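You operate a simulated robot arm through the tools that you are given. There is no shell and no other tool. Be economical: measure what you need, move in short steps, check, and stop when the job is done.

You run a simulated robot arm. Do the job below in one go: nothing can be reset, and whatever is moved stays where it is left.

TASK
Clamp the key in the jig, sand off its old glue with the fine block, then free it.
Fine: blue knob to HOLD, later to FREE; it stays in the jig, bar up; block back. What is to be rubbed or washed off counts as gone when no trace of it is left.

It is judged by the outcome, as a careful person would: the job done as asked, and still so three seconds after it is handed in. It fails if anything else is knocked over, pushed out of place, dropped, spilled or broken.

THE ROBOT
A 5-joint arm with a two-finger parallel gripper, fixed in place. Base frame: the origin is at the foot of the arm, x ahead of it, y to its left, z up; the work surface is at about z = 0. Readings come in cm, degrees, newtons and seconds.
With the tool pointing down near the work surface it reaches from about 26 to 60 cm from the base axis. Its first joint turns from -66.0 to 66.0 degrees. The tool tilts only in the upright plane through the base axis and itself; it spins freely about its own axis. Payload 1.57 kg.
The TCP is the grasp point between the finger pads, 3 cm short of the fingertips. In the tool frame z runs along the fingers and y along their closing line. The gripper opens to 8 cm. The fingers are 1.7 cm wide and 1.2 cm thick; the gripper's body (4 by 8.2 cm) begins 8 cm behind the TCP.
Orientation is that of the tool frame in the base frame, as a unit quaternion [w, x, y, z]. With the fingers straight down and closing along the base's y, the tool's x points along the base's -x, its y along +y and its z along -z.

THE INTERFACE
- The arm moves only by the tool drive_tool. Its argument "rows" is a list of rows, each a list of 3 entries, a list of its own where there are three numbers: the turn, a rotation vector about the tool's x, y, z in degrees, then the shift along the tool's x, y, z in cm, then the opening, from 0 (shut) to 1 (fully open). In form: [[[wx, wy, wz], [dx, dy, dz], jaw], ...]. A call has 1 to 10 rows; each row shifts and turns the commanded pose from where the row before left it, along the tool's axes as they then stand. A row lasts 0.2 s, in which the tool goes at most 5 cm and 8.6 degrees; a call with a longer step from one row to the next is refused whole, and so is a gripper value outside its range. Where a pose cannot be reached the arm comes as near as it can. A force on the tool above 40 N (or 10 N above the force at the start of the call, whichever is more), or a blocked arm, ends the call early, and 0.2 s more pass. Each finger travels about 15.3 cm/s and halts on what it meets, pressing with about 25 N; the grip force reading is that of the motor and also rises with nothing between the fingers. The clock runs only during rows and for 0.2 s after the last one: add rows that do not move to give the fingers time. It gives the time, the measured TCP pose, the force on the tool (base axes), the opening and the grip force at its end, in the units of the frame above (readings bear some noise), with the torque about the TCP (base axes, N m) and any sound that the robot's microphone picked up.
- Cameras (640 x 400 px; columns grow to the right, rows downward): "scene" is fixed at [4.93, 39.71, 53.57]; the picture's right is [-0.68, -0.73, 0.00], its down [-0.33, 0.31, -0.89] and it looks along [0.65, -0.61, -0.45] (base axes); focal length 313 px, centre (320, 200). "wrist" rides on the gripper at [7.2, -0.7, -12.2] in the tool frame; the picture's right is [0.09, 1.00, 0.00], its down [-0.84, 0.08, -0.54] and it looks along [-0.54, 0.05, 0.84] (tool axes); focal length 238 px, centre (320, 200). There is no depth. A picture from a camera that has moved, and an enlarged one, comes with that camera's place and axes in the base frame and with its lens.
- get_image(camera): a new picture of that camera. No time passes.
- inspect(camera, box): a new picture of the part [left, top, right, bottom] of that camera's present view, enlarged. No time passes.
- finish_job(): hands the job in; it is judged then, once.

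Work in short steps. Places have to be worked out from the pictures, the camera data and where the tool is seen: move nearer, look again, correct. Check each grasp and each placing, and mend what went wrong. You have 120 turns and 64 pictures in all, those below and enlarged ones among them. Open the gripper and draw the arm clear of the work before you hand the job in, unless the task says otherwise; then end with one line.

The tools are called after ">>>" as a command line: name --argument value ..., lists and objects as JSON in quotes. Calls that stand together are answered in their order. drive_tool: Moves the arm, as the interface text tells. Its arguments: {"type":"object","properties":{"rows":{"type":"array","items":{"type":"array"}}},"required":["rows"]} The other tools are called the same way: get_image (camera) takes a picture; inspect (camera, box) takes an enlarged picture of a part of a camera's view; finish_job () hands the job in.

At the start:

```text
time: 0.0
eef_pos: [41.46, -1.79, 38.72]
tool_rot: [0.0, 0.0, 1.0, 0.001]
ft_force: [0.6, 0.8, -0.2]
torque: [0.01, 0.03, 0.03]
width: 8.01
gripper_force: 0.1
```

scene: 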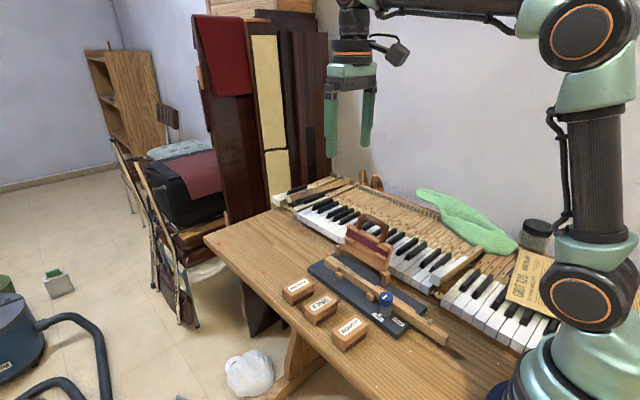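
wrist: 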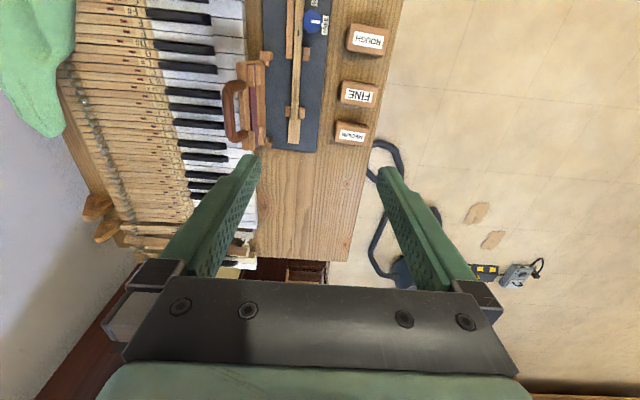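

I start by enlarging the jig area in both views.

>>> inspect --camera "scene" --box '[260, 200, 480, 360]'

>>> inspect --camera "wrist" --box '[210, 0, 410, 160]'

```text
2.50 times, centred on (370, 280) of scene
camera zoom: at [4.93, 39.71, 53.57], right [-0.68, -0.73, 0.0], down [-0.33, 0.31, -0.89], along [0.65, -0.61, -0.45], focal length 783 px, centre (195, 0)
```

zoom: 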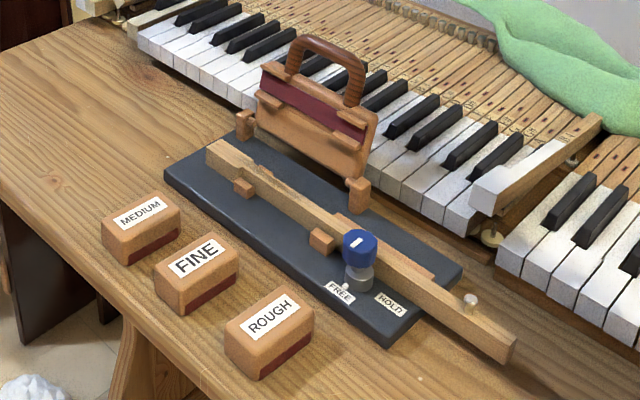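

```text
2.50 times, centred on (310, 80) of wrist
camera zoom: at [34.28, -2.31, 50.67], right [-0.09, 1.0, 0.0], down [0.84, 0.08, 0.54], along [0.54, 0.05, -0.84], focal length 596 px, centre (345, 500)
```

zoom: 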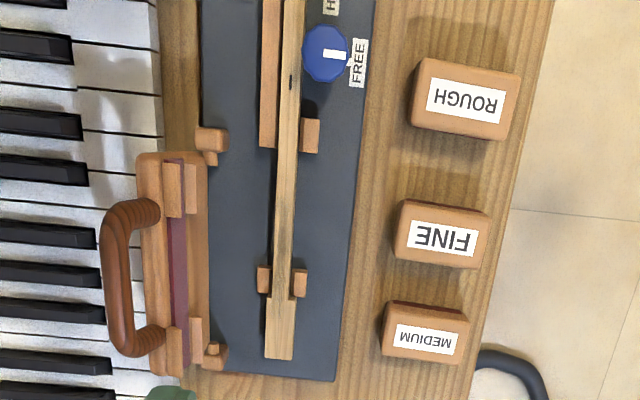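

The block FINE is around (41, 5.6), the knob around (31, -4), the key runs along x at y≈-6. The hinged bar with the handle stands behind the jig. I go lower for a closer look.

>>> drive_tool --rows '[[[0, 0, 0], [0, 0, 4], 1], [[0, 0, 0], [0, 0, 4], 1], [[0, 0, 0], [0, 0, 4], 1], [[0, 0, 0], [-3, 0, 3], 1], [[0, 0, 0], [-3, 0, 0], 1]]'

>>> get_image --camera "wrist"

>>> inspect --camera "scene" --box '[320, 210, 420, 285]'

>>> inspect --camera "scene" --box '[360, 270, 460, 345]'

```text
time: 1.2
eef_pos: [47.65, -1.8, 23.54]
tool_rot: [0.0, 0.001, 1.0, 0.0]
ft_force: [0.7, -0.4, 0.4]
torque: [-0.04, 0.0, -0.03]
width: 8.0
gripper_force: 0.1
```

```text
59 pictures are left
camera wrist: at [40.41, -2.45, 35.69], right [-0.09, 1.0, 0.0], down [0.84, 0.08, 0.54], along [0.54, 0.05, -0.84], focal length 238 px, centre (320, 200)
```

wrist: 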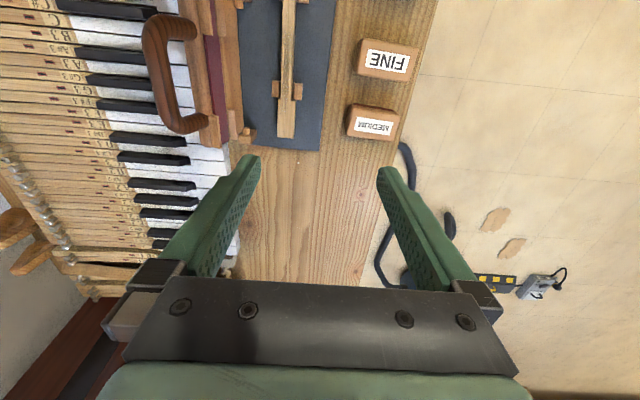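

```text
5.33 times, centred on (370, 248) of scene
camera zoom: at [4.92, 39.71, 53.57], right [-0.68, -0.73, 0.0], down [-0.33, 0.31, -0.89], along [0.65, -0.61, -0.45], focal length 1671 px, centre (53, -53)
```

zoom: 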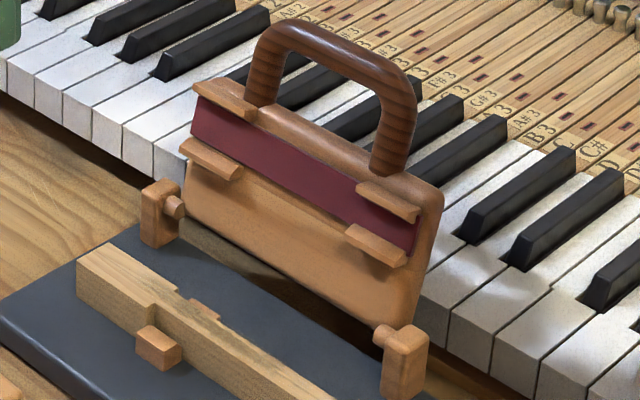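

```text
5.33 times, centred on (410, 308) of scene
camera zoom: at [4.92, 39.71, 53.57], right [-0.68, -0.73, 0.0], down [-0.33, 0.31, -0.89], along [0.65, -0.61, -0.45], focal length 1671 px, centre (-160, -373)
```

zoom: 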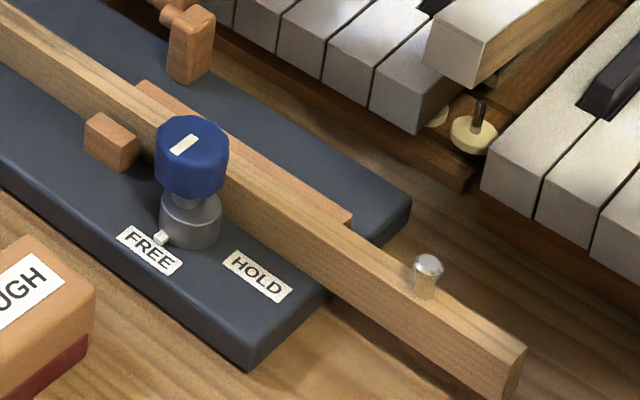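

Nothing obviously stained is visible yet, so I move the wrist camera over the key for a close view.

>>> drive_tool --rows '[[[0, 0, 0], [3, -2, 2], 1], [[0, 0, 0], [3, -2, 1], 1], [[0, 0, 0], [0, 0, 0], 1]]'

>>> inspect --camera "wrist" --box '[200, 0, 400, 125]'

>>> inspect --camera "wrist" --box '[200, 80, 360, 180]'

```text
time: 2.0
eef_pos: [41.73, -5.96, 20.63]
tool_rot: [0.001, 0.0, 1.0, 0.001]
ft_force: [-0.1, -0.1, 0.5]
torque: [0.01, -0.04, 0.0]
width: 8.0
gripper_force: 0.0
```

```text
3.20 times, centred on (300, 62) of wrist
camera zoom: at [34.44, -6.52, 32.68], right [-0.09, 1.0, 0.0], down [0.84, 0.08, 0.54], along [0.54, 0.05, -0.84], focal length 763 px, centre (384, 640)
```

zoom: 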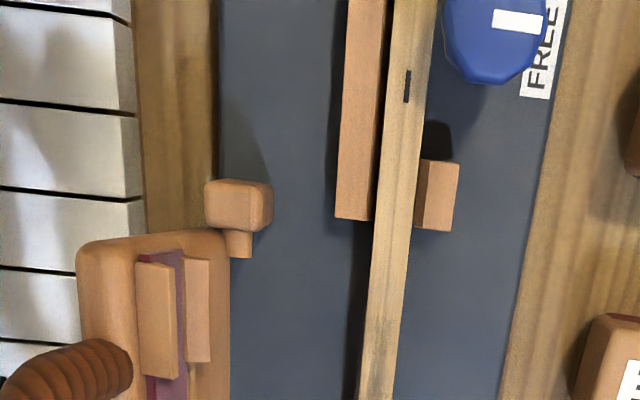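

```text
4.00 times, centred on (280, 130) of wrist
camera zoom: at [34.44, -6.52, 32.68], right [-0.09, 1.0, 0.0], down [0.84, 0.08, 0.54], along [0.54, 0.05, -0.84], focal length 953 px, centre (480, 480)
```

zoom: 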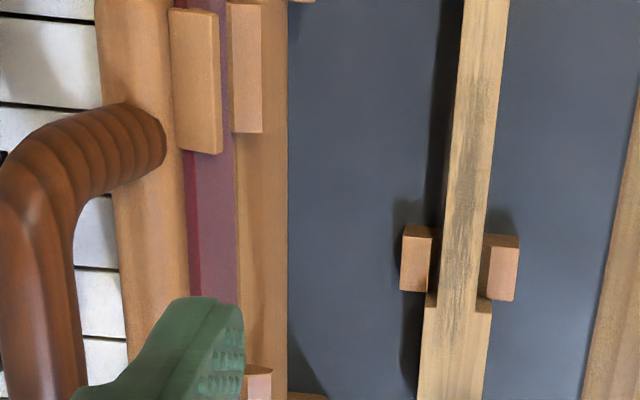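

The grey glue lies on top of the key, x≈39–46.5, y≈-6.3, and the hinged bar is up already (down, it would cover the glue), so I leave the bar alone. The clamp is the knob (≈31.3, -3.8, top z≈6.2), from FREE (+y) to HOLD (-x), a quarter turn counterclockwise seen from above. I go above it, turning the tool to close along x.

>>> drive_tool --rows '[[[0, 0, 0], [3.5, 0.7, 0], 1], [[0, 0, 0], [3.5, 0.7, 0], 1], [[0, 0, 0], [3.4, 0.7, 0], 1], [[0, 0, 8.5], [0, 0, 2], 1], [[0, 0, 8.5], [0, 0, 2], 1], [[0, 0, 8.5], [0, 0, 2], 1], [[0, 0, 8.5], [0, 0, 0], 1], [[0, 0, 8.5], [0, 0, 0], 1], [[0, 0, 8.5], [0, 0, 0], 1]]'

>>> drive_tool --rows '[[[0, 0, 8.5], [0, 0, 0], 1], [[0, 0, 8.5], [0, 0, 0], 1], [[0, 0, 8.5], [0, 0, 0], 1], [[0, 0, 8.5], [0, 0, 0], 1], [[0, 0, 5], [0, 0, 0], 1], [[0, 0, 0], [0, 0, 0], 1]]'

>>> get_image --camera "wrist"

>>> inspect --camera "scene" --box '[320, 220, 480, 345]'

```text
time: 4.0
eef_pos: [31.07, -3.62, 14.62]
tool_rot: [0.0, 0.432, 0.902, 0.0]
ft_force: [0.6, -0.1, 0.0]
torque: [-0.01, 0.01, 0.03]
width: 8.0
gripper_force: 0.1
```

```text
time: 5.4
eef_pos: [31.04, -3.62, 14.51]
tool_rot: [0.0, 0.708, 0.707, 0.0]
ft_force: [0.8, 0.9, -0.2]
torque: [-0.02, 0.01, 0.04]
width: 8.0
gripper_force: 0.0
```

```text
54 pictures are left
camera wrist: at [30.38, 3.66, 26.65], right [1.0, 0.09, 0.0], down [0.08, -0.84, 0.54], along [0.05, -0.54, -0.84], focal length 238 px, centre (320, 200)
```

wrist: 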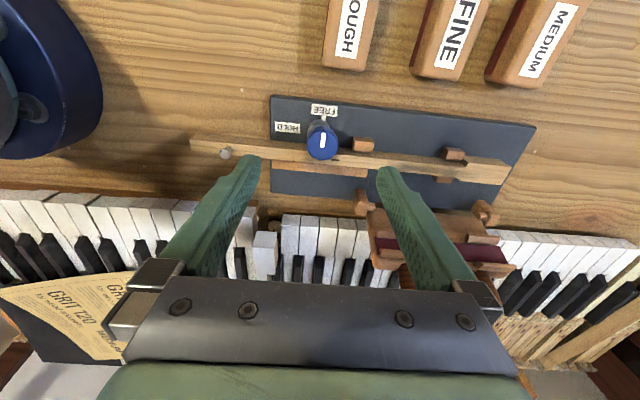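

```text
3.20 times, centred on (400, 282) of scene
camera zoom: at [4.93, 39.71, 53.57], right [-0.68, -0.73, 0.0], down [-0.33, 0.31, -0.89], along [0.65, -0.61, -0.45], focal length 1002 px, centre (64, -64)
```

zoom: 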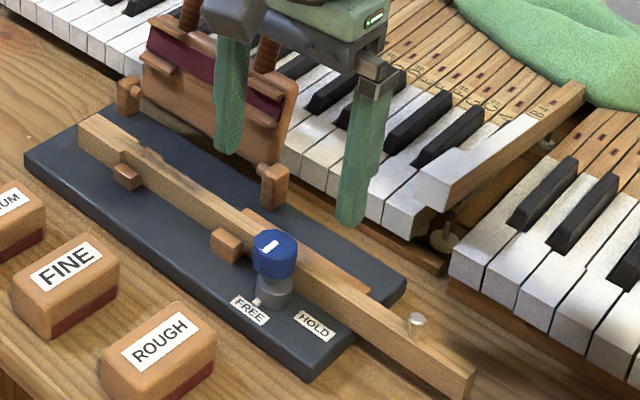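

HOLD is exactly toward -x and FREE toward +y. I descend with the fingers either side of the knob in x, then close.

>>> drive_tool --rows '[[[0, 0, 0], [0.1, 0.15, 3], 1], [[0, 0, 0], [0, 0, 3], 1], [[0, 0, 0], [0, 0, 1.4], 1], [[0, 0, 0], [0, 0, 0], 1]]'

>>> inspect --camera "wrist" --box '[220, 100, 420, 225]'

>>> inspect --camera "scene" --box '[340, 250, 460, 325]'

```text
time: 6.4
eef_pos: [31.1, -3.49, 7.38]
tool_rot: [0.0, 0.707, 0.708, 0.001]
ft_force: [0.7, 1.2, -0.5]
torque: [0.01, -0.02, 0.01]
width: 7.98
gripper_force: 0.1
```

```text
3.20 times, centred on (320, 162) of wrist
camera zoom: at [30.4, 3.69, 19.4], right [1.0, 0.09, 0.0], down [0.08, -0.84, 0.54], along [0.05, -0.54, -0.84], focal length 763 px, centre (320, 320)
```

zoom: 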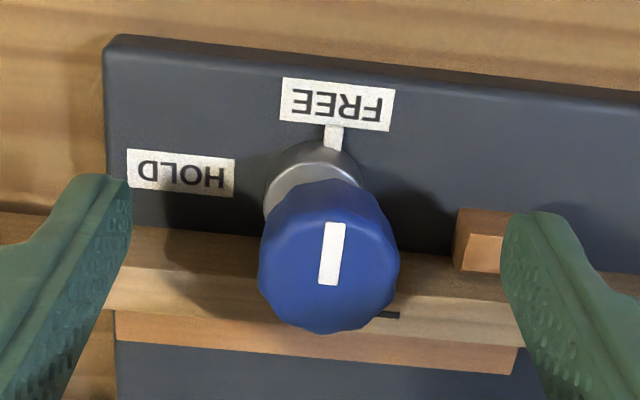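

```text
5.33 times, centred on (400, 288) of scene
camera zoom: at [4.93, 39.71, 53.57], right [-0.68, -0.73, 0.0], down [-0.33, 0.31, -0.89], along [0.65, -0.61, -0.45], focal length 1671 px, centre (-107, -267)
```

zoom: 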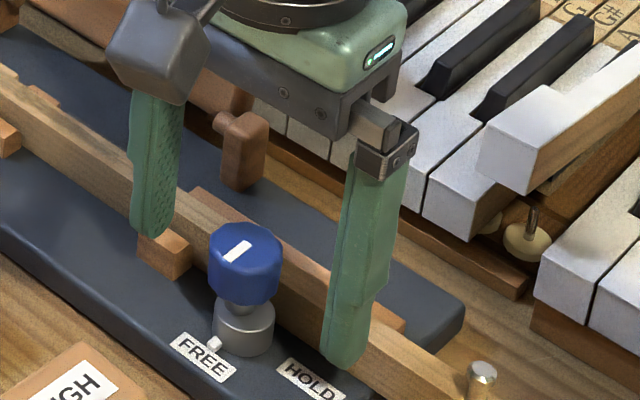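

Knob centre about (31.3, -3.4). Small correction and close.

>>> drive_tool --rows '[[[0, 0, 0], [0.08, 0.2, 0.4], 1], [[0, 0, 0], [0, 0, 0], 0.6], [[0, 0, 0], [0, 0, 0], 0.3], [[0, 0, 0], [0, 0, 0], 0.2], [[0, 0, 0], [0, 0, 0], 0.2]]'

>>> inspect --camera "scene" --box '[340, 250, 460, 325]'

```text
time: 7.6
eef_pos: [31.4, -3.49, 6.94]
tool_rot: [-0.001, 0.707, 0.707, 0.0]
ft_force: [-0.4, 0.5, -0.7]
torque: [0.01, 0.01, 0.02]
width: 2.82
gripper_force: 25.2
```

```text
5.33 times, centred on (400, 288) of scene
camera zoom: at [4.93, 39.71, 53.57], right [-0.68, -0.73, 0.0], down [-0.33, 0.31, -0.89], along [0.65, -0.61, -0.45], focal length 1671 px, centre (-107, -267)
```

zoom: 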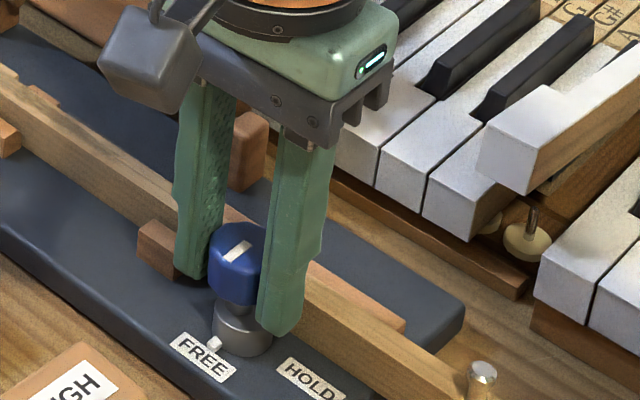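

Grip at 2.8 cm on the knob. I turn it counterclockwise (tool z negative), first half.

>>> drive_tool --rows '[[[0, 0, -8], [0, 0, 0], 0.2], [[0, 0, -8], [0, 0, 0], 0.2], [[0, 0, -8], [0, 0, 0], 0.2], [[0, 0, -8], [0, 0, 0], 0.2], [[0, 0, -8], [0, 0, 0], 0.2]]'

>>> inspect --camera "scene" --box '[340, 250, 460, 325]'

```text
time: 8.8
eef_pos: [30.99, -3.18, 6.71]
tool_rot: [-0.008, 0.422, 0.907, -0.002]
ft_force: [-24.4, 3.7, 7.5]
torque: [0.56, 0.54, -0.57]
width: 2.99
gripper_force: 7.6
```

```text
5.33 times, centred on (400, 288) of scene
camera zoom: at [4.92, 39.72, 53.57], right [-0.68, -0.73, 0.0], down [-0.33, 0.31, -0.89], along [0.65, -0.61, -0.45], focal length 1671 px, centre (-107, -267)
```

zoom: 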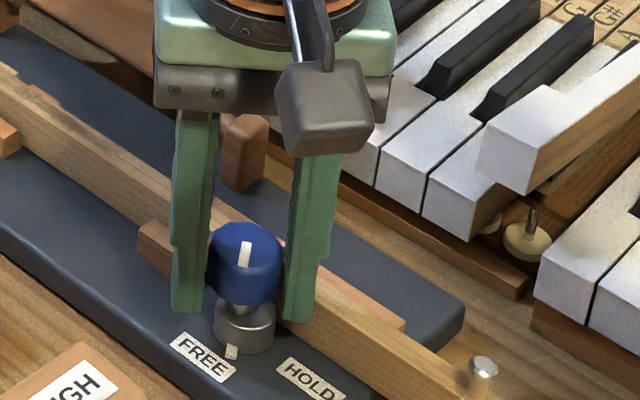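

The arm got deflected (24 N): re-triangulating, the key's top is at z≈4.6, so a fingertip at 3.8 is catching the key's side. I turn back, release and regrip higher.

>>> drive_tool --rows '[[[0, 0, 8], [0, 0, 0], 0.2], [[0, 0, 8], [0, 0, 0], 0.2], [[0, 0, 8], [0, 0, 0], 0.2], [[0, 0, 8], [0, 0, 0], 0.2], [[0, 0, 8], [0, 0, 0], 0.2], [[0, 0, 0], [0, 0, 0], 0.2]]'

>>> drive_tool --rows '[[[0, 0, 0], [0, 0, 0], 0.6], [[0, 0, 0], [0, 0, 0], 0.6], [[0, 0, 0], [0, 0, -1.1], 0.6], [[0, 0, 0], [0, 0, 0], 0.6]]'

>>> inspect --camera "scene" --box '[320, 220, 480, 345]'

>>> inspect --camera "wrist" --box '[220, 100, 420, 225]'

```text
time: 10.2
eef_pos: [31.27, -3.4, 6.79]
tool_rot: [-0.002, 0.708, 0.707, -0.002]
ft_force: [-14.1, -0.2, -2.5]
torque: [0.01, 0.03, -0.07]
width: 2.83
gripper_force: 6.9
```

```text
time: 11.2
eef_pos: [31.42, -3.44, 7.93]
tool_rot: [0.0, 0.707, 0.707, 0.0]
ft_force: [-0.1, 1.1, 0.5]
torque: [-0.02, -0.03, 0.04]
width: 4.79
gripper_force: 0.0
```

```text
3.20 times, centred on (400, 282) of scene
camera zoom: at [4.93, 39.71, 53.57], right [-0.68, -0.73, 0.0], down [-0.33, 0.31, -0.89], along [0.65, -0.61, -0.45], focal length 1002 px, centre (64, -64)
```

zoom: 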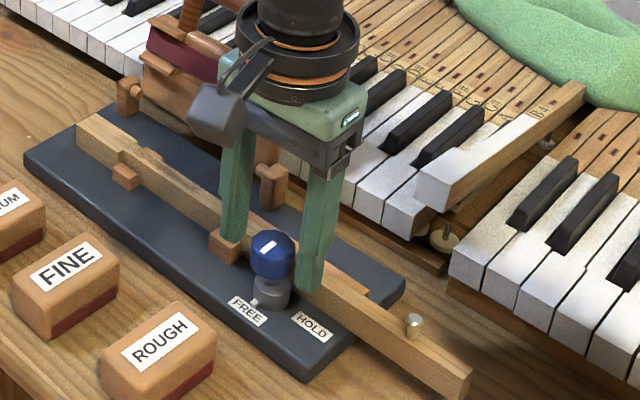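

```text
3.20 times, centred on (320, 162) of wrist
camera zoom: at [30.7, 3.85, 20.02], right [1.0, 0.09, 0.0], down [0.08, -0.84, 0.54], along [0.05, -0.54, -0.84], focal length 763 px, centre (320, 320)
```

zoom: 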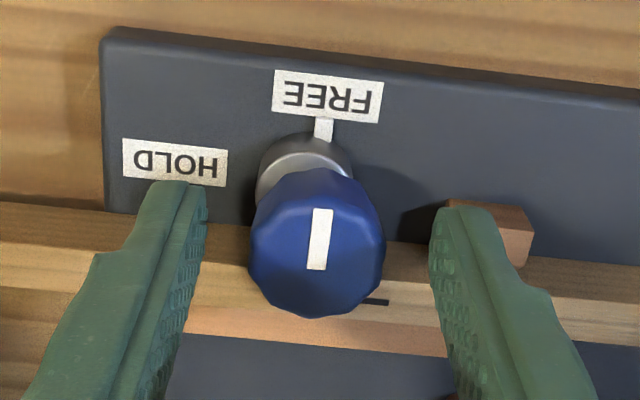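

Key still in place and knob back on FREE. Regrip at this height with a slight y correction.

>>> drive_tool --rows '[[[0, 0, 0], [0.13, -0.1, 0], 0.6], [[0, 0, 0], [0, 0, 0], 0.25], [[0, 0, 0], [0, 0, 0], 0.2], [[0, 0, 0], [0, 0, 0], 0.2]]'

>>> drive_tool --rows '[[[0, 0, -8], [0, 0, 0], 0.2], [[0, 0, -8], [0, 0, 0], 0.2], [[0, 0, -8], [0, 0, 0], 0.2], [[0, 0, -8], [0, 0, 0], 0.2], [[0, 0, -8], [0, 0, 0], 0.2], [[0, 0, 0], [0, 0, 0], 0.2]]'

>>> inspect --camera "scene" --box '[340, 250, 460, 325]'

```text
time: 12.2
eef_pos: [31.28, -3.32, 7.81]
tool_rot: [0.0, 0.708, 0.706, 0.0]
ft_force: [9.0, -3.8, 0.3]
torque: [-0.05, -0.2, 0.08]
width: 2.8
gripper_force: 25.4
```

```text
time: 13.6
eef_pos: [31.06, -3.13, 7.81]
tool_rot: [-0.004, 0.422, 0.907, -0.001]
ft_force: [-19.6, -5.2, 2.1]
torque: [-0.43, 0.22, -0.09]
width: 2.82
gripper_force: 24.9
```

```text
5.33 times, centred on (400, 288) of scene
camera zoom: at [4.93, 39.72, 53.57], right [-0.68, -0.73, 0.0], down [-0.33, 0.31, -0.89], along [0.65, -0.61, -0.45], focal length 1671 px, centre (-107, -267)
```

zoom: 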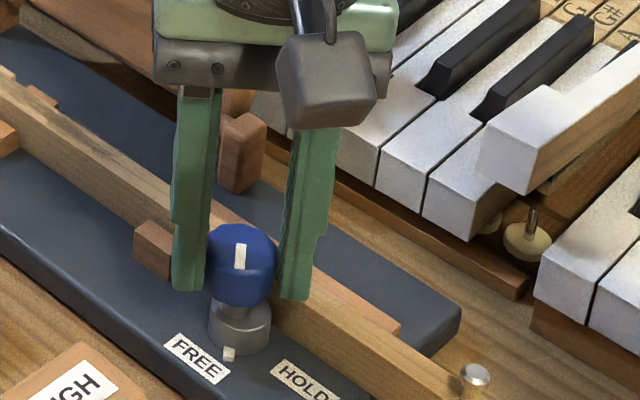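

The indicator follows, but side forces say my grip is off-centre (axis nearer y≈-3.7). I release here to relax and look again.

>>> drive_tool --rows '[[[0, 0, 0], [0, 0, 0], 0.6], [[0, 0, 0], [0, 0, 0], 0.6], [[0, 0, 0], [0, 0, -2.5], 0.8], [[0, 0, 0], [0, 0, 0], 1]]'

>>> inspect --camera "wrist" --box '[220, 80, 420, 205]'

>>> inspect --camera "scene" --box '[320, 220, 480, 345]'

```text
time: 14.6
eef_pos: [31.24, -3.2, 10.35]
tool_rot: [0.0, 0.423, 0.906, 0.0]
ft_force: [-0.8, -0.2, 0.4]
torque: [0.01, 0.0, -0.02]
width: 8.01
gripper_force: 0.1
```

```text
3.20 times, centred on (320, 142) of wrist
camera zoom: at [26.15, 1.94, 22.62], right [0.7, 0.71, 0.0], down [0.6, -0.59, 0.54], along [0.39, -0.38, -0.84], focal length 763 px, centre (320, 384)
```

zoom: 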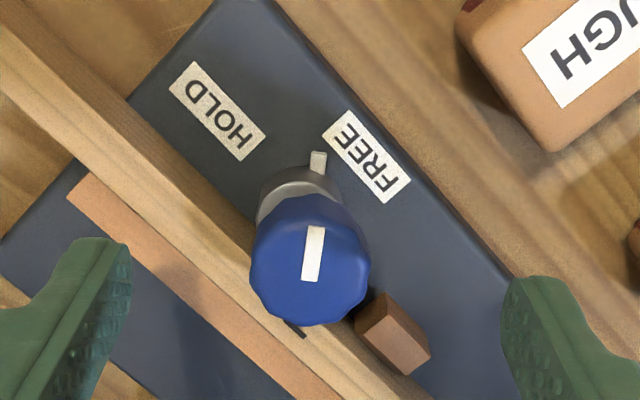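

```text
3.20 times, centred on (400, 282) of scene
camera zoom: at [4.93, 39.71, 53.57], right [-0.68, -0.73, 0.0], down [-0.33, 0.31, -0.89], along [0.65, -0.61, -0.45], focal length 1002 px, centre (64, -64)
```

zoom: 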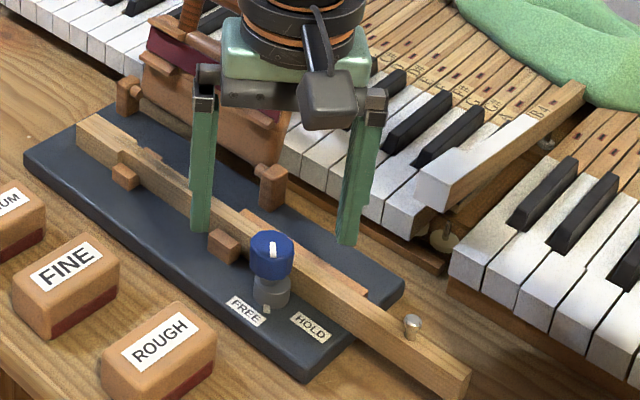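

Jig moved only ~1–2 mm. I regrip at this angle and read the side force to locate the axis.

>>> drive_tool --rows '[[[0, 0, 0], [0, -0.15, 2.45], 0.8], [[0, 0, 0], [0, 0, 0], 0.5], [[0, 0, 0], [0, 0, 0], 0.25], [[0, 0, 0], [0, 0, 0], 0.2], [[0, 0, 0], [0, 0, 0], 0.2]]'

```text
time: 15.8
eef_pos: [31.28, -3.44, 8.06]
tool_rot: [-0.002, 0.423, 0.906, -0.001]
ft_force: [-6.9, -7.8, 4.2]
torque: [-0.15, 0.17, -0.04]
width: 2.79
gripper_force: 25.0
```

Force of ~10 N along the closing line toward minus; shift 0.1 cm that way and check.

>>> drive_tool --rows '[[[0, 0, 0], [0, -0.12, 0], 0.2], [[0, 0, 0], [0, 0, 0], 0.2]]'

```text
time: 16.4
eef_pos: [31.21, -3.47, 8.1]
tool_rot: [0.001, 0.422, 0.906, 0.001]
ft_force: [-1.8, -2.2, 7.7]
torque: [0.07, 0.08, 0.0]
width: 2.81
gripper_force: 24.3
```

Centred along the closing line; combining with the first grip, the axis lies ≈0.2 cm off across it. I open slightly, shift, regrip, then turn a bit.

>>> drive_tool --rows '[[[0, 0, 0], [0, 0, 0], 0.5], [[0, 0, 0], [-0.2, 0, 0.1], 0.5], [[0, 0, 0], [0, 0, 0], 0.25], [[0, 0, 0], [0, 0, 0], 0.2], [[0, 0, -8], [0, 0, 0], 0.2], [[0, 0, -8], [0, 0, 0], 0.2], [[0, 0, -8], [0, 0, 0], 0.2], [[0, 0, 0], [0, 0, 0], 0.2]]'

>>> inspect --camera "scene" --box '[320, 220, 480, 345]'

```text
time: 18.2
eef_pos: [31.29, -3.66, 7.98]
tool_rot: [0.003, 0.224, 0.974, 0.001]
ft_force: [7.7, 18.6, 15.5]
torque: [0.47, -0.06, 0.02]
width: 2.81
gripper_force: 24.8
```

```text
3.20 times, centred on (400, 282) of scene
camera zoom: at [4.92, 39.71, 53.57], right [-0.68, -0.73, 0.0], down [-0.33, 0.31, -0.89], along [0.65, -0.61, -0.45], focal length 1002 px, centre (64, -64)
```

zoom: 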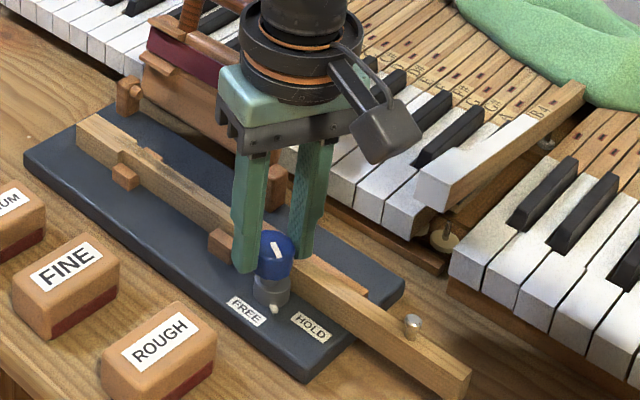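

Indicator now ~65°. Side force +y suggests a 0.2 cm shift and the z-force a bit more height; I regrip so and check forces.

>>> drive_tool --rows '[[[0, 0, 0], [0, 0, 0], 0.5], [[0, 0, 0], [0, 0.15, -0.25], 0.5], [[0, 0, 0], [0, 0, 0], 0.25], [[0, 0, 0], [0, 0, 0], 0.2], [[0, 0, 0], [0, 0, 0], 0.2]]'

```text
time: 19.4
eef_pos: [31.2, -3.45, 8.03]
tool_rot: [-0.001, 0.226, 0.974, 0.0]
ft_force: [-3.3, -12.2, 0.2]
torque: [-0.03, 0.3, 0.0]
width: 2.78
gripper_force: 24.8
```

>>> drive_tool --rows '[[[0, 0, -6], [0, -0.1, 0], 0.2], [[0, 0, -7], [0, 0, 0], 0.2], [[0, 0, -7], [0, 0, 0], 0.2], [[0, 0, -7], [0, 0, 0], 0.2], [[0, 0, 0], [0, 0, 0], 0.2]]'

>>> inspect --camera "scene" --box '[320, 220, 480, 345]'

```text
time: 20.6
eef_pos: [31.16, -3.48, 8.17]
tool_rot: [-0.001, -0.01, 1.0, 0.001]
ft_force: [-2.7, 1.1, -0.1]
torque: [0.05, 0.11, 0.03]
width: 2.8
gripper_force: 24.8
```

```text
3.20 times, centred on (400, 282) of scene
camera zoom: at [4.93, 39.71, 53.57], right [-0.68, -0.73, 0.0], down [-0.33, 0.31, -0.89], along [0.65, -0.61, -0.45], focal length 1002 px, centre (64, -64)
```

zoom: 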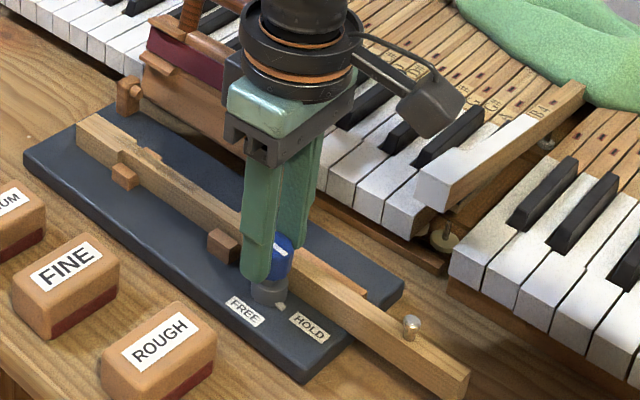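

Very low forces now, about 90° turned. Release, rise and check the pointer.

>>> drive_tool --rows '[[[0, 0, 0], [0, 0, 0], 0.6], [[0, 0, 0], [0, 0, -3], 0.8], [[0, 0, 0], [0, 0, -3], 1], [[0, 0, 0], [0, 0, 0], 1]]'

>>> inspect --camera "wrist" --box '[220, 60, 420, 185]'

```text
time: 21.6
eef_pos: [31.28, -3.57, 13.96]
tool_rot: [0.0, -0.008, 1.0, -0.001]
ft_force: [0.5, -0.2, -0.6]
torque: [0.04, 0.01, 0.01]
width: 8.0
gripper_force: 0.1
```

```text
3.20 times, centred on (320, 122) of wrist
camera zoom: at [24.09, -4.31, 26.09], right [-0.11, 0.99, 0.0], down [0.84, 0.09, 0.54], along [0.54, 0.06, -0.84], focal length 763 px, centre (320, 448)
```

zoom: 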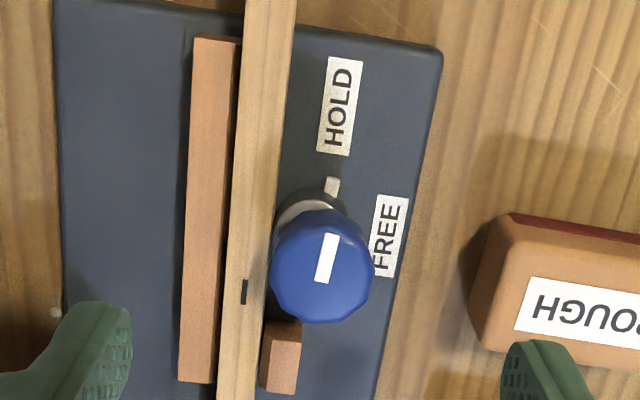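

The pointer is ~12° short of HOLD. I go back down on the knob at the centred position and turn a bit further.

>>> drive_tool --rows '[[[0, 0, 0], [0, 0, 3], 1], [[0, 0, 0], [0, 0, 2.9], 0.7], [[0, 0, 0], [0, 0, 0], 0.4], [[0, 0, 0], [0, 0, 0], 0.2], [[0, 0, 0], [0, 0, 0], 0.2], [[0, 0, -7], [0, 0, 0], 0.2], [[0, 0, -7], [0, 0, 0], 0.2], [[0, 0, 0], [0, 0, 0], 0.2]]'

>>> drive_tool --rows '[[[0, 0, 0], [0, 0, 0], 0.6], [[0, 0, 0], [0, 0, -3], 0.8], [[0, 0, 0], [0, 0, -3], 1], [[0, 0, 0], [0, 0, 0], 1]]'

>>> inspect --camera "wrist" --box '[220, 60, 420, 185]'

```text
time: 23.4
eef_pos: [31.28, -3.62, 8.08]
tool_rot: [0.0, -0.131, 0.991, 0.0]
ft_force: [-0.9, 3.9, -0.4]
torque: [0.13, -0.2, -0.21]
width: 2.85
gripper_force: 24.8
```

```text
time: 24.4
eef_pos: [31.24, -3.56, 14.24]
tool_rot: [0.0, -0.13, 0.992, 0.001]
ft_force: [0.6, -0.7, 0.3]
torque: [0.02, 0.0, 0.0]
width: 8.01
gripper_force: 0.2
```

```text
3.20 times, centred on (320, 122) of wrist
camera zoom: at [24.54, -5.99, 26.29], right [-0.35, 0.94, 0.0], down [0.79, 0.29, 0.54], along [0.51, 0.19, -0.84], focal length 763 px, centre (320, 448)
```

zoom: 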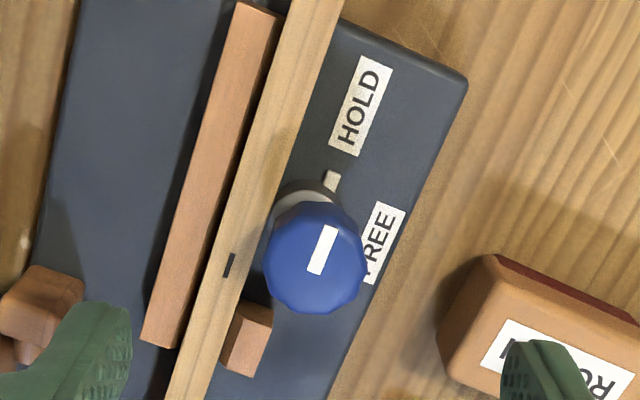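

HOLD is set: the pointer is parallel to the key, toward the label. Now rotate the tool to close along x and move over the FINE block.

>>> drive_tool --rows '[[[0, 0, 8.1], [0, 0, -1], 1], [[0, 0, 8.1], [0, 0, -1], 1], [[0, 0, 8.1], [0, 0, 0], 1], [[0, 0, 8.1], [0, 0, 0], 1], [[0, 0, 8.1], [0, 0, 0], 1], [[0, 0, 8.1], [0, 0, 0], 1], [[0, 0, 8.1], [0, 0, 0], 1], [[0, 0, 8.1], [0, 0, 0], 1]]'

>>> drive_tool --rows '[[[0, 0, 8.1], [0, 0, 0], 1], [[0, 0, 8.1], [0, 0, 0], 1], [[0, 0, 8.1], [0, 0, 0], 1], [[0, 0, 8.1], [0, 0, 0], 1], [[0, 0, 7.8], [0, 0, 0], 1], [[0, 0, 0], [3, 3.3, 0], 1], [[0, 0, 0], [3, 3.3, 0], 1], [[0, 0, 0], [3, 3.4, 2], 1], [[0, 0, 0], [0, 0, 0], 1]]'

>>> get_image --camera "wrist"

```text
time: 26.2
eef_pos: [31.18, -3.58, 16.31]
tool_rot: [0.0, 0.423, 0.906, 0.0]
ft_force: [0.0, -0.3, 0.6]
torque: [0.0, -0.01, 0.03]
width: 8.0
gripper_force: 0.1
```

```text
time: 28.2
eef_pos: [41.58, 5.31, 14.3]
tool_rot: [0.0, 0.708, 0.707, 0.0]
ft_force: [0.7, 0.0, -0.8]
torque: [0.01, -0.02, 0.0]
width: 7.99
gripper_force: 0.0
```

```text
39 pictures are left
camera wrist: at [40.94, 12.62, 26.39], right [1.0, 0.09, 0.0], down [0.08, -0.84, 0.54], along [0.05, -0.54, -0.84], focal length 238 px, centre (320, 200)
```

wrist: 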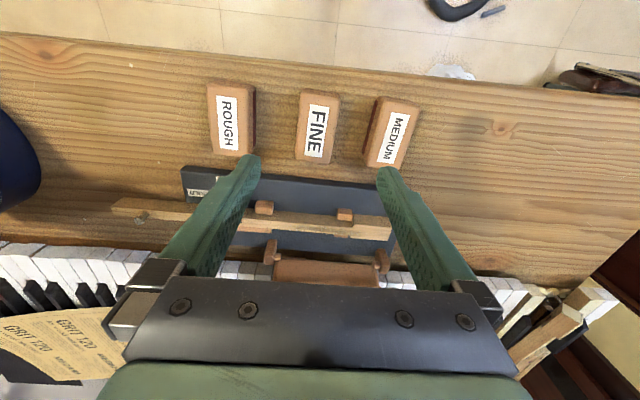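

FINE centre ≈(41.3, 5.75), aligned with y, ~3.7 cm wide in x. I narrow the jaws to miss the neighbours, and descend part way to look.

>>> drive_tool --rows '[[[0, 0, 0], [0.45, -0.25, 3], 0.72], [[0, 0, 0], [0, 0, 3.5], 0.72], [[0, 0, 0], [0, 0, 0], 0.72]]'

>>> inspect --camera "wrist" --box '[220, 60, 420, 185]'

>>> inspect --camera "scene" --box '[260, 240, 400, 360]'

```text
time: 29.0
eef_pos: [41.44, 5.77, 7.77]
tool_rot: [0.0, 0.707, 0.707, 0.001]
ft_force: [0.3, -0.4, -0.2]
torque: [-0.02, -0.01, 0.01]
width: 5.75
gripper_force: 0.1
```

```text
3.20 times, centred on (320, 122) of wrist
camera zoom: at [40.7, 13.01, 19.76], right [1.0, 0.09, 0.0], down [0.08, -0.84, 0.54], along [0.05, -0.54, -0.84], focal length 763 px, centre (320, 448)
```

zoom: 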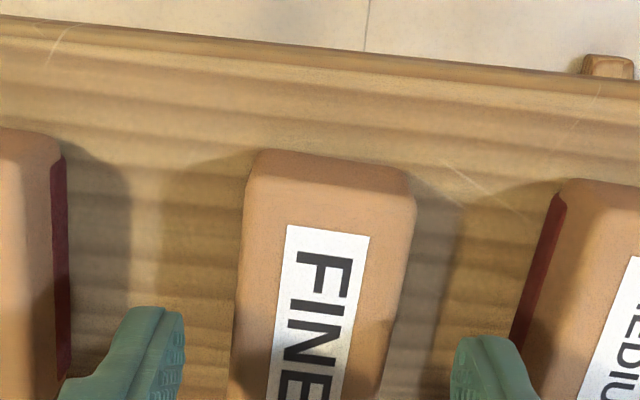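

```text
3.33 times, centred on (330, 300) of scene
camera zoom: at [4.93, 39.71, 53.57], right [-0.68, -0.73, 0.0], down [-0.33, 0.31, -0.89], along [0.65, -0.61, -0.45], focal length 1044 px, centre (287, -133)
```

zoom: 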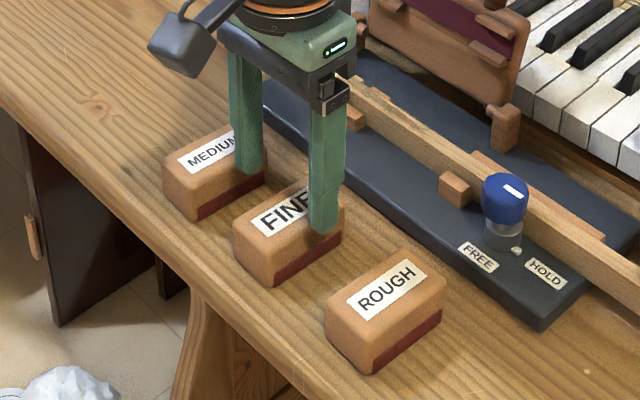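

Aligned. Descend to fingertips ≈1.3 cm above the table and close.

>>> drive_tool --rows '[[[0, 0, 0], [0, 0, 2], 0.72], [[0, 0, 0], [0, 0, 1.5], 0.72], [[0, 0, 0], [0, 0, 0], 0.5], [[0, 0, 0], [0, 0, 0], 0.35], [[0, 0, 0], [0, 0, 0], 0.3], [[0, 0, 0], [0, 0, 0], 0.3]]'

>>> drive_tool --rows '[[[0, 0, 0], [0, 0, -2], 0.3], [[0, 0, 0], [0, 0, -4], 0.3], [[0, 0, 0], [0, 0, -2], 0.3], [[0, 0, 0], [0, 0, 0], 0.3]]'

>>> inspect --camera "scene" --box '[260, 160, 420, 300]'

>>> get_image --camera "wrist"

```text
time: 30.4
eef_pos: [41.23, 5.98, 4.16]
tool_rot: [0.0, 0.706, 0.708, 0.0]
ft_force: [-0.1, -0.5, 0.3]
torque: [-0.02, -0.01, 0.03]
width: 3.89
gripper_force: 25.0
```

```text
time: 31.4
eef_pos: [41.22, 5.84, 12.39]
tool_rot: [0.0, 0.707, 0.708, -0.001]
ft_force: [-0.5, 0.4, -0.9]
torque: [-0.02, 0.0, -0.02]
width: 3.9
gripper_force: 25.0
```

```text
2.86 times, centred on (340, 230) of scene
camera zoom: at [4.93, 39.71, 53.57], right [-0.68, -0.73, 0.0], down [-0.33, 0.31, -0.89], along [0.65, -0.61, -0.45], focal length 895 px, centre (263, 114)
```

zoom: 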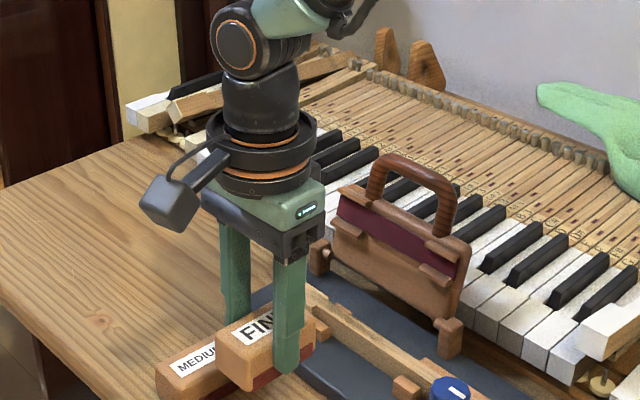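

```text
35 pictures are left
camera wrist: at [40.59, 13.09, 24.4], right [1.0, 0.09, 0.0], down [0.08, -0.84, 0.54], along [0.05, -0.54, -0.84], focal length 238 px, centre (320, 200)
```

wrist: 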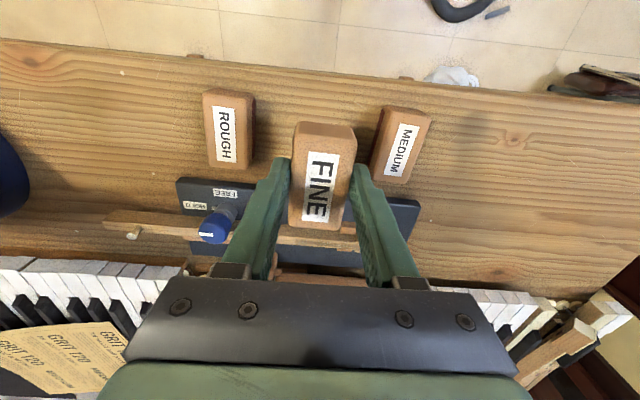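

FINE is held (bottom = TCP z − 4.16). I move over the key at x≈42, y≈-5.7, keeping the block above it.

>>> drive_tool --rows '[[[0, 0, 0], [-3, 0.2, 0], 0.3], [[0, 0, 0], [-3, 0.2, 0], 0.3], [[0, 0, 0], [-3, 0.2, 0], 0.3], [[0, 0, 0], [-2.5, 0.2, 0], 0.3], [[0, 0, 0], [0, 0, 2.4], 0.3], [[0, 0, 0], [0, 0, 0], 0.3]]'

>>> inspect --camera "scene" --box '[300, 180, 440, 300]'

>>> inspect --camera "wrist" --box '[200, 60, 440, 210]'

```text
time: 32.8
eef_pos: [41.97, -5.51, 9.84]
tool_rot: [-0.001, 0.707, 0.708, 0.0]
ft_force: [0.6, 0.1, -1.0]
torque: [0.0, -0.02, -0.01]
width: 3.89
gripper_force: 24.9
```

```text
3.33 times, centred on (370, 240) of scene
camera zoom: at [4.93, 39.71, 53.57], right [-0.68, -0.73, 0.0], down [-0.33, 0.31, -0.89], along [0.65, -0.61, -0.45], focal length 1044 px, centre (153, 67)
```

zoom: 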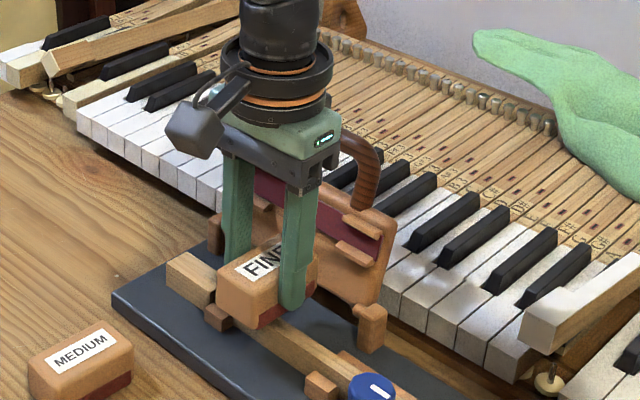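

```text
2.67 times, centred on (320, 135) of wrist
camera zoom: at [41.33, 1.77, 21.91], right [1.0, 0.09, 0.0], down [0.08, -0.84, 0.54], along [0.05, -0.54, -0.84], focal length 636 px, centre (320, 373)
```

zoom: 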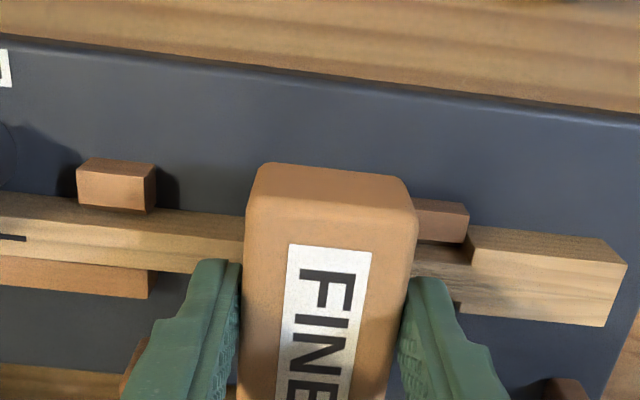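

Clear of everything. I lower in small steps to feel for the key.

>>> drive_tool --rows '[[[0, 0, 0], [0, 0, 0.3], 0.3], [[0, 0, 0], [0, 0, 0.3], 0.3], [[0, 0, 0], [0, 0, 0], 0.3]]'

>>> drive_tool --rows '[[[0, 0, 0], [0, 0, 0.2], 0.3], [[0, 0, 0], [0, 0, 0], 0.3]]'

>>> drive_tool --rows '[[[0, 0, 0], [0, 0, 0.2], 0.3], [[0, 0, 0], [0, 0, 0], 0.3]]'

```text
time: 33.6
eef_pos: [41.8, -5.61, 9.25]
tool_rot: [0.0, 0.707, 0.707, 0.0]
ft_force: [0.7, -0.3, -1.2]
torque: [0.01, 0.0, 0.03]
width: 3.86
gripper_force: 24.9
```

```text
time: 34.2
eef_pos: [41.82, -5.55, 8.9]
tool_rot: [0.0, 0.707, 0.707, 0.0]
ft_force: [0.5, 0.2, -1.0]
torque: [0.0, -0.03, 0.01]
width: 3.85
gripper_force: 25.4
```

```text
time: 34.8
eef_pos: [41.99, -5.44, 8.7]
tool_rot: [0.001, 0.707, 0.707, 0.001]
ft_force: [-0.7, -1.2, -0.6]
torque: [-0.01, 0.0, 0.02]
width: 3.86
gripper_force: 25.3
```

No contact yet; continue.

>>> drive_tool --rows '[[[0, 0, 0], [0, 0, 0.2], 0.3], [[0, 0, 0], [0, 0, 0], 0.3]]'

>>> drive_tool --rows '[[[0, 0, 0], [0, 0, 0.15], 0.3], [[0, 0, 0], [0, 0, 0], 0.3]]'

>>> drive_tool --rows '[[[0, 0, 0], [0, 0, 0.15], 0.3], [[0, 0, 0], [0, 0, 0], 0.3]]'

```text
time: 35.4
eef_pos: [41.88, -5.7, 8.44]
tool_rot: [0.0, 0.707, 0.707, -0.001]
ft_force: [0.3, -0.2, -0.5]
torque: [0.0, 0.01, 0.0]
width: 3.87
gripper_force: 24.4
```

```text
time: 36.0
eef_pos: [41.81, -5.68, 8.33]
tool_rot: [0.0, 0.707, 0.707, 0.0]
ft_force: [0.4, -0.3, -0.5]
torque: [-0.03, 0.02, -0.01]
width: 3.85
gripper_force: 25.1
```

```text
time: 36.6
eef_pos: [41.86, -5.52, 8.29]
tool_rot: [0.0, 0.707, 0.707, 0.0]
ft_force: [-0.9, 0.3, -0.5]
torque: [-0.02, 0.03, 0.0]
width: 3.87
gripper_force: 24.6
```

>>> inspect --camera "scene" --box '[320, 220, 400, 290]'

```text
5.71 times, centred on (360, 255) of scene
camera zoom: at [4.93, 39.71, 53.57], right [-0.68, -0.73, 0.0], down [-0.33, 0.31, -0.89], along [0.65, -0.61, -0.45], focal length 1790 px, centre (91, -114)
```

zoom: 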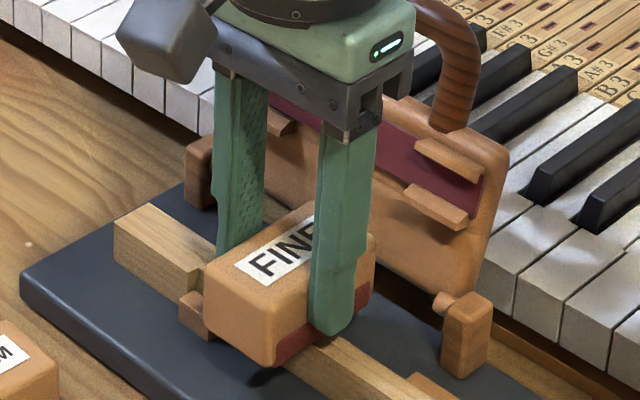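

Close to contact visually; continue lowering.

>>> drive_tool --rows '[[[0, 0, 0], [0, 0, 0.15], 0.3], [[0, 0, 0], [0, 0, 0], 0.3]]'

>>> drive_tool --rows '[[[0, 0, 0], [0, 0, 0.15], 0.3], [[0, 0, 0], [0, 0, 0], 0.3]]'

>>> drive_tool --rows '[[[0, 0, 0], [0, 0, 0.15], 0.3], [[0, 0, 0], [0, 0, 0], 0.3]]'

```text
time: 37.2
eef_pos: [41.83, -5.68, 8.16]
tool_rot: [0.0, 0.707, 0.708, 0.0]
ft_force: [-6.2, 3.0, 17.4]
torque: [0.03, 0.27, -0.02]
width: 3.85
gripper_force: 25.2
```

```text
time: 37.8
eef_pos: [41.95, -5.56, 8.04]
tool_rot: [0.001, 0.708, 0.707, 0.001]
ft_force: [-2.3, -0.7, 23.9]
torque: [-0.11, 0.12, -0.02]
width: 3.88
gripper_force: 24.9
```

```text
time: 38.4
eef_pos: [41.84, -5.56, 7.89]
tool_rot: [0.002, 0.708, 0.707, 0.002]
ft_force: [2.8, -4.9, 23.2]
torque: [-0.25, 0.0, 0.02]
width: 3.86
gripper_force: 25.0
```

Contact at z≈8.2; I pressed a bit beyond it. Back off to a light pressing force.

>>> drive_tool --rows '[[[0, 0, 0], [0, 0, -0.15], 0.3], [[0, 0, 0], [0, 0, 0], 0.3]]'

>>> inspect --camera "scene" --box '[320, 220, 400, 290]'

```text
time: 39.0
eef_pos: [41.73, -5.47, 7.96]
tool_rot: [0.0, 0.707, 0.707, -0.001]
ft_force: [4.0, -0.4, 9.0]
torque: [-0.03, -0.22, 0.04]
width: 3.89
gripper_force: 24.6
```

```text
5.71 times, centred on (360, 255) of scene
camera zoom: at [4.92, 39.72, 53.57], right [-0.68, -0.73, 0.0], down [-0.33, 0.31, -0.89], along [0.65, -0.61, -0.45], focal length 1790 px, centre (91, -114)
```

zoom: 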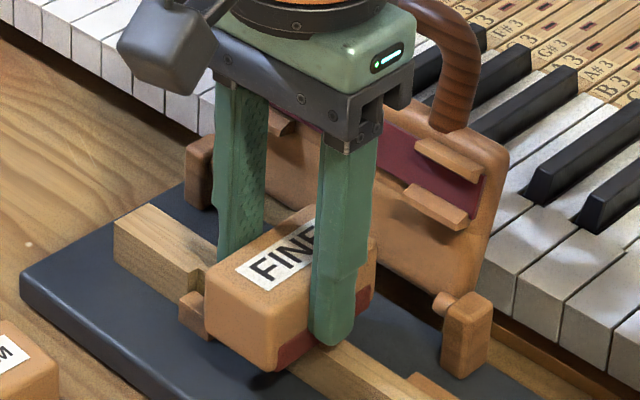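

9 N of pressure. Now gentle strokes along the key: first toward -x, then toward +x watching force.

>>> drive_tool --rows '[[[0, 0, 0], [0, -0.7, 0], 0.3], [[0, 0, 0], [0, -0.7, 0], 0.3], [[0, 0, 0], [0, -0.7, 0], 0.3], [[0, 0, 0], [0, 0.7, 0], 0.3], [[0, 0, 0], [0, 0.7, 0], 0.3], [[0, 0, 0], [0, 0.7, 0], 0.3], [[0, 0, 0], [0, 0.7, 0], 0.3], [[0, 0, 0], [0, 0.7, 0], 0.3]]'

>>> inspect --camera "scene" --box '[320, 220, 400, 290]'

```text
time: 40.8
eef_pos: [43.18, -5.65, 8.01]
tool_rot: [-0.001, 0.708, 0.706, 0.001]
ft_force: [0.4, -0.3, -0.5]
torque: [-0.02, 0.01, -0.01]
width: 3.86
gripper_force: 25.3
```

```text
5.71 times, centred on (360, 255) of scene
camera zoom: at [4.93, 39.71, 53.57], right [-0.68, -0.73, 0.0], down [-0.33, 0.31, -0.89], along [0.65, -0.61, -0.45], focal length 1790 px, centre (91, -114)
```

zoom: 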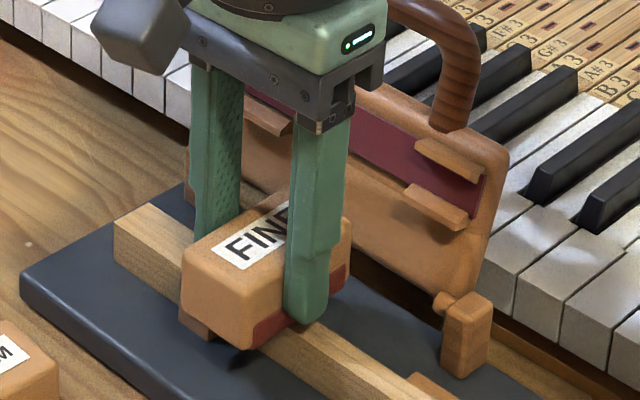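

Contact lightened to zero here; lower 0.1 and check.

>>> drive_tool --rows '[[[0, 0, 0], [0, 0, 0.1], 0.3], [[0, 0, 0], [0, 0.6, 0], 0.3], [[0, 0, 0], [0, 0.6, 0], 0.3]]'

>>> drive_tool --rows '[[[0, 0, 0], [0, 0, 0.08], 0.3], [[0, 0, 0], [0, -0.6, 0], 0.3], [[0, 0, 0], [0, -0.6, 0], 0.3]]'

```text
time: 41.6
eef_pos: [44.45, -5.57, 7.85]
tool_rot: [0.0, 0.708, 0.707, 0.0]
ft_force: [-3.8, -0.8, 9.4]
torque: [-0.07, 0.15, 0.01]
width: 3.88
gripper_force: 24.5
```

```text
time: 42.4
eef_pos: [43.33, -5.75, 7.95]
tool_rot: [0.002, 0.707, 0.707, 0.002]
ft_force: [6.5, 0.7, 13.5]
torque: [0.0, -0.08, -0.04]
width: 3.88
gripper_force: 25.1
```

Good sanding contact (9–14 N). Full strokes now between x≈40.5 and 45.

>>> drive_tool --rows '[[[0, 0, 0], [0, -0.9, 0], 0.3], [[0, 0, 0], [0, -0.9, 0], 0.3], [[0, 0, 0], [0, -0.9, 0], 0.3], [[0, 0, 0], [0, 0.9, 0], 0.3], [[0, 0, 0], [0, 0.9, 0], 0.3], [[0, 0, 0], [0, 0.9, 0], 0.3], [[0, 0, 0], [0, 0.9, 0], 0.3], [[0, 0, 0], [0, 0.9, 0], 0.3]]'

>>> drive_tool --rows '[[[0, 0, 0], [0, -0.9, 0.03], 0.3], [[0, 0, 0], [0, -0.9, 0], 0.3], [[0, 0, 0], [0, -0.9, 0], 0.3], [[0, 0, 0], [0, -0.9, 0], 0.3], [[0, 0, 0], [0, -0.9, 0], 0.3]]'

```text
time: 44.2
eef_pos: [44.79, -5.69, 7.75]
tool_rot: [0.0, 0.708, 0.706, 0.0]
ft_force: [0.0, -0.4, -0.8]
torque: [0.0, 0.01, 0.0]
width: 3.86
gripper_force: 25.1
```

```text
time: 45.4
eef_pos: [40.45, -5.76, 7.79]
tool_rot: [-0.001, 0.707, 0.707, 0.0]
ft_force: [-0.7, -0.6, 0.1]
torque: [0.01, 0.0, -0.01]
width: 3.87
gripper_force: 24.6
```

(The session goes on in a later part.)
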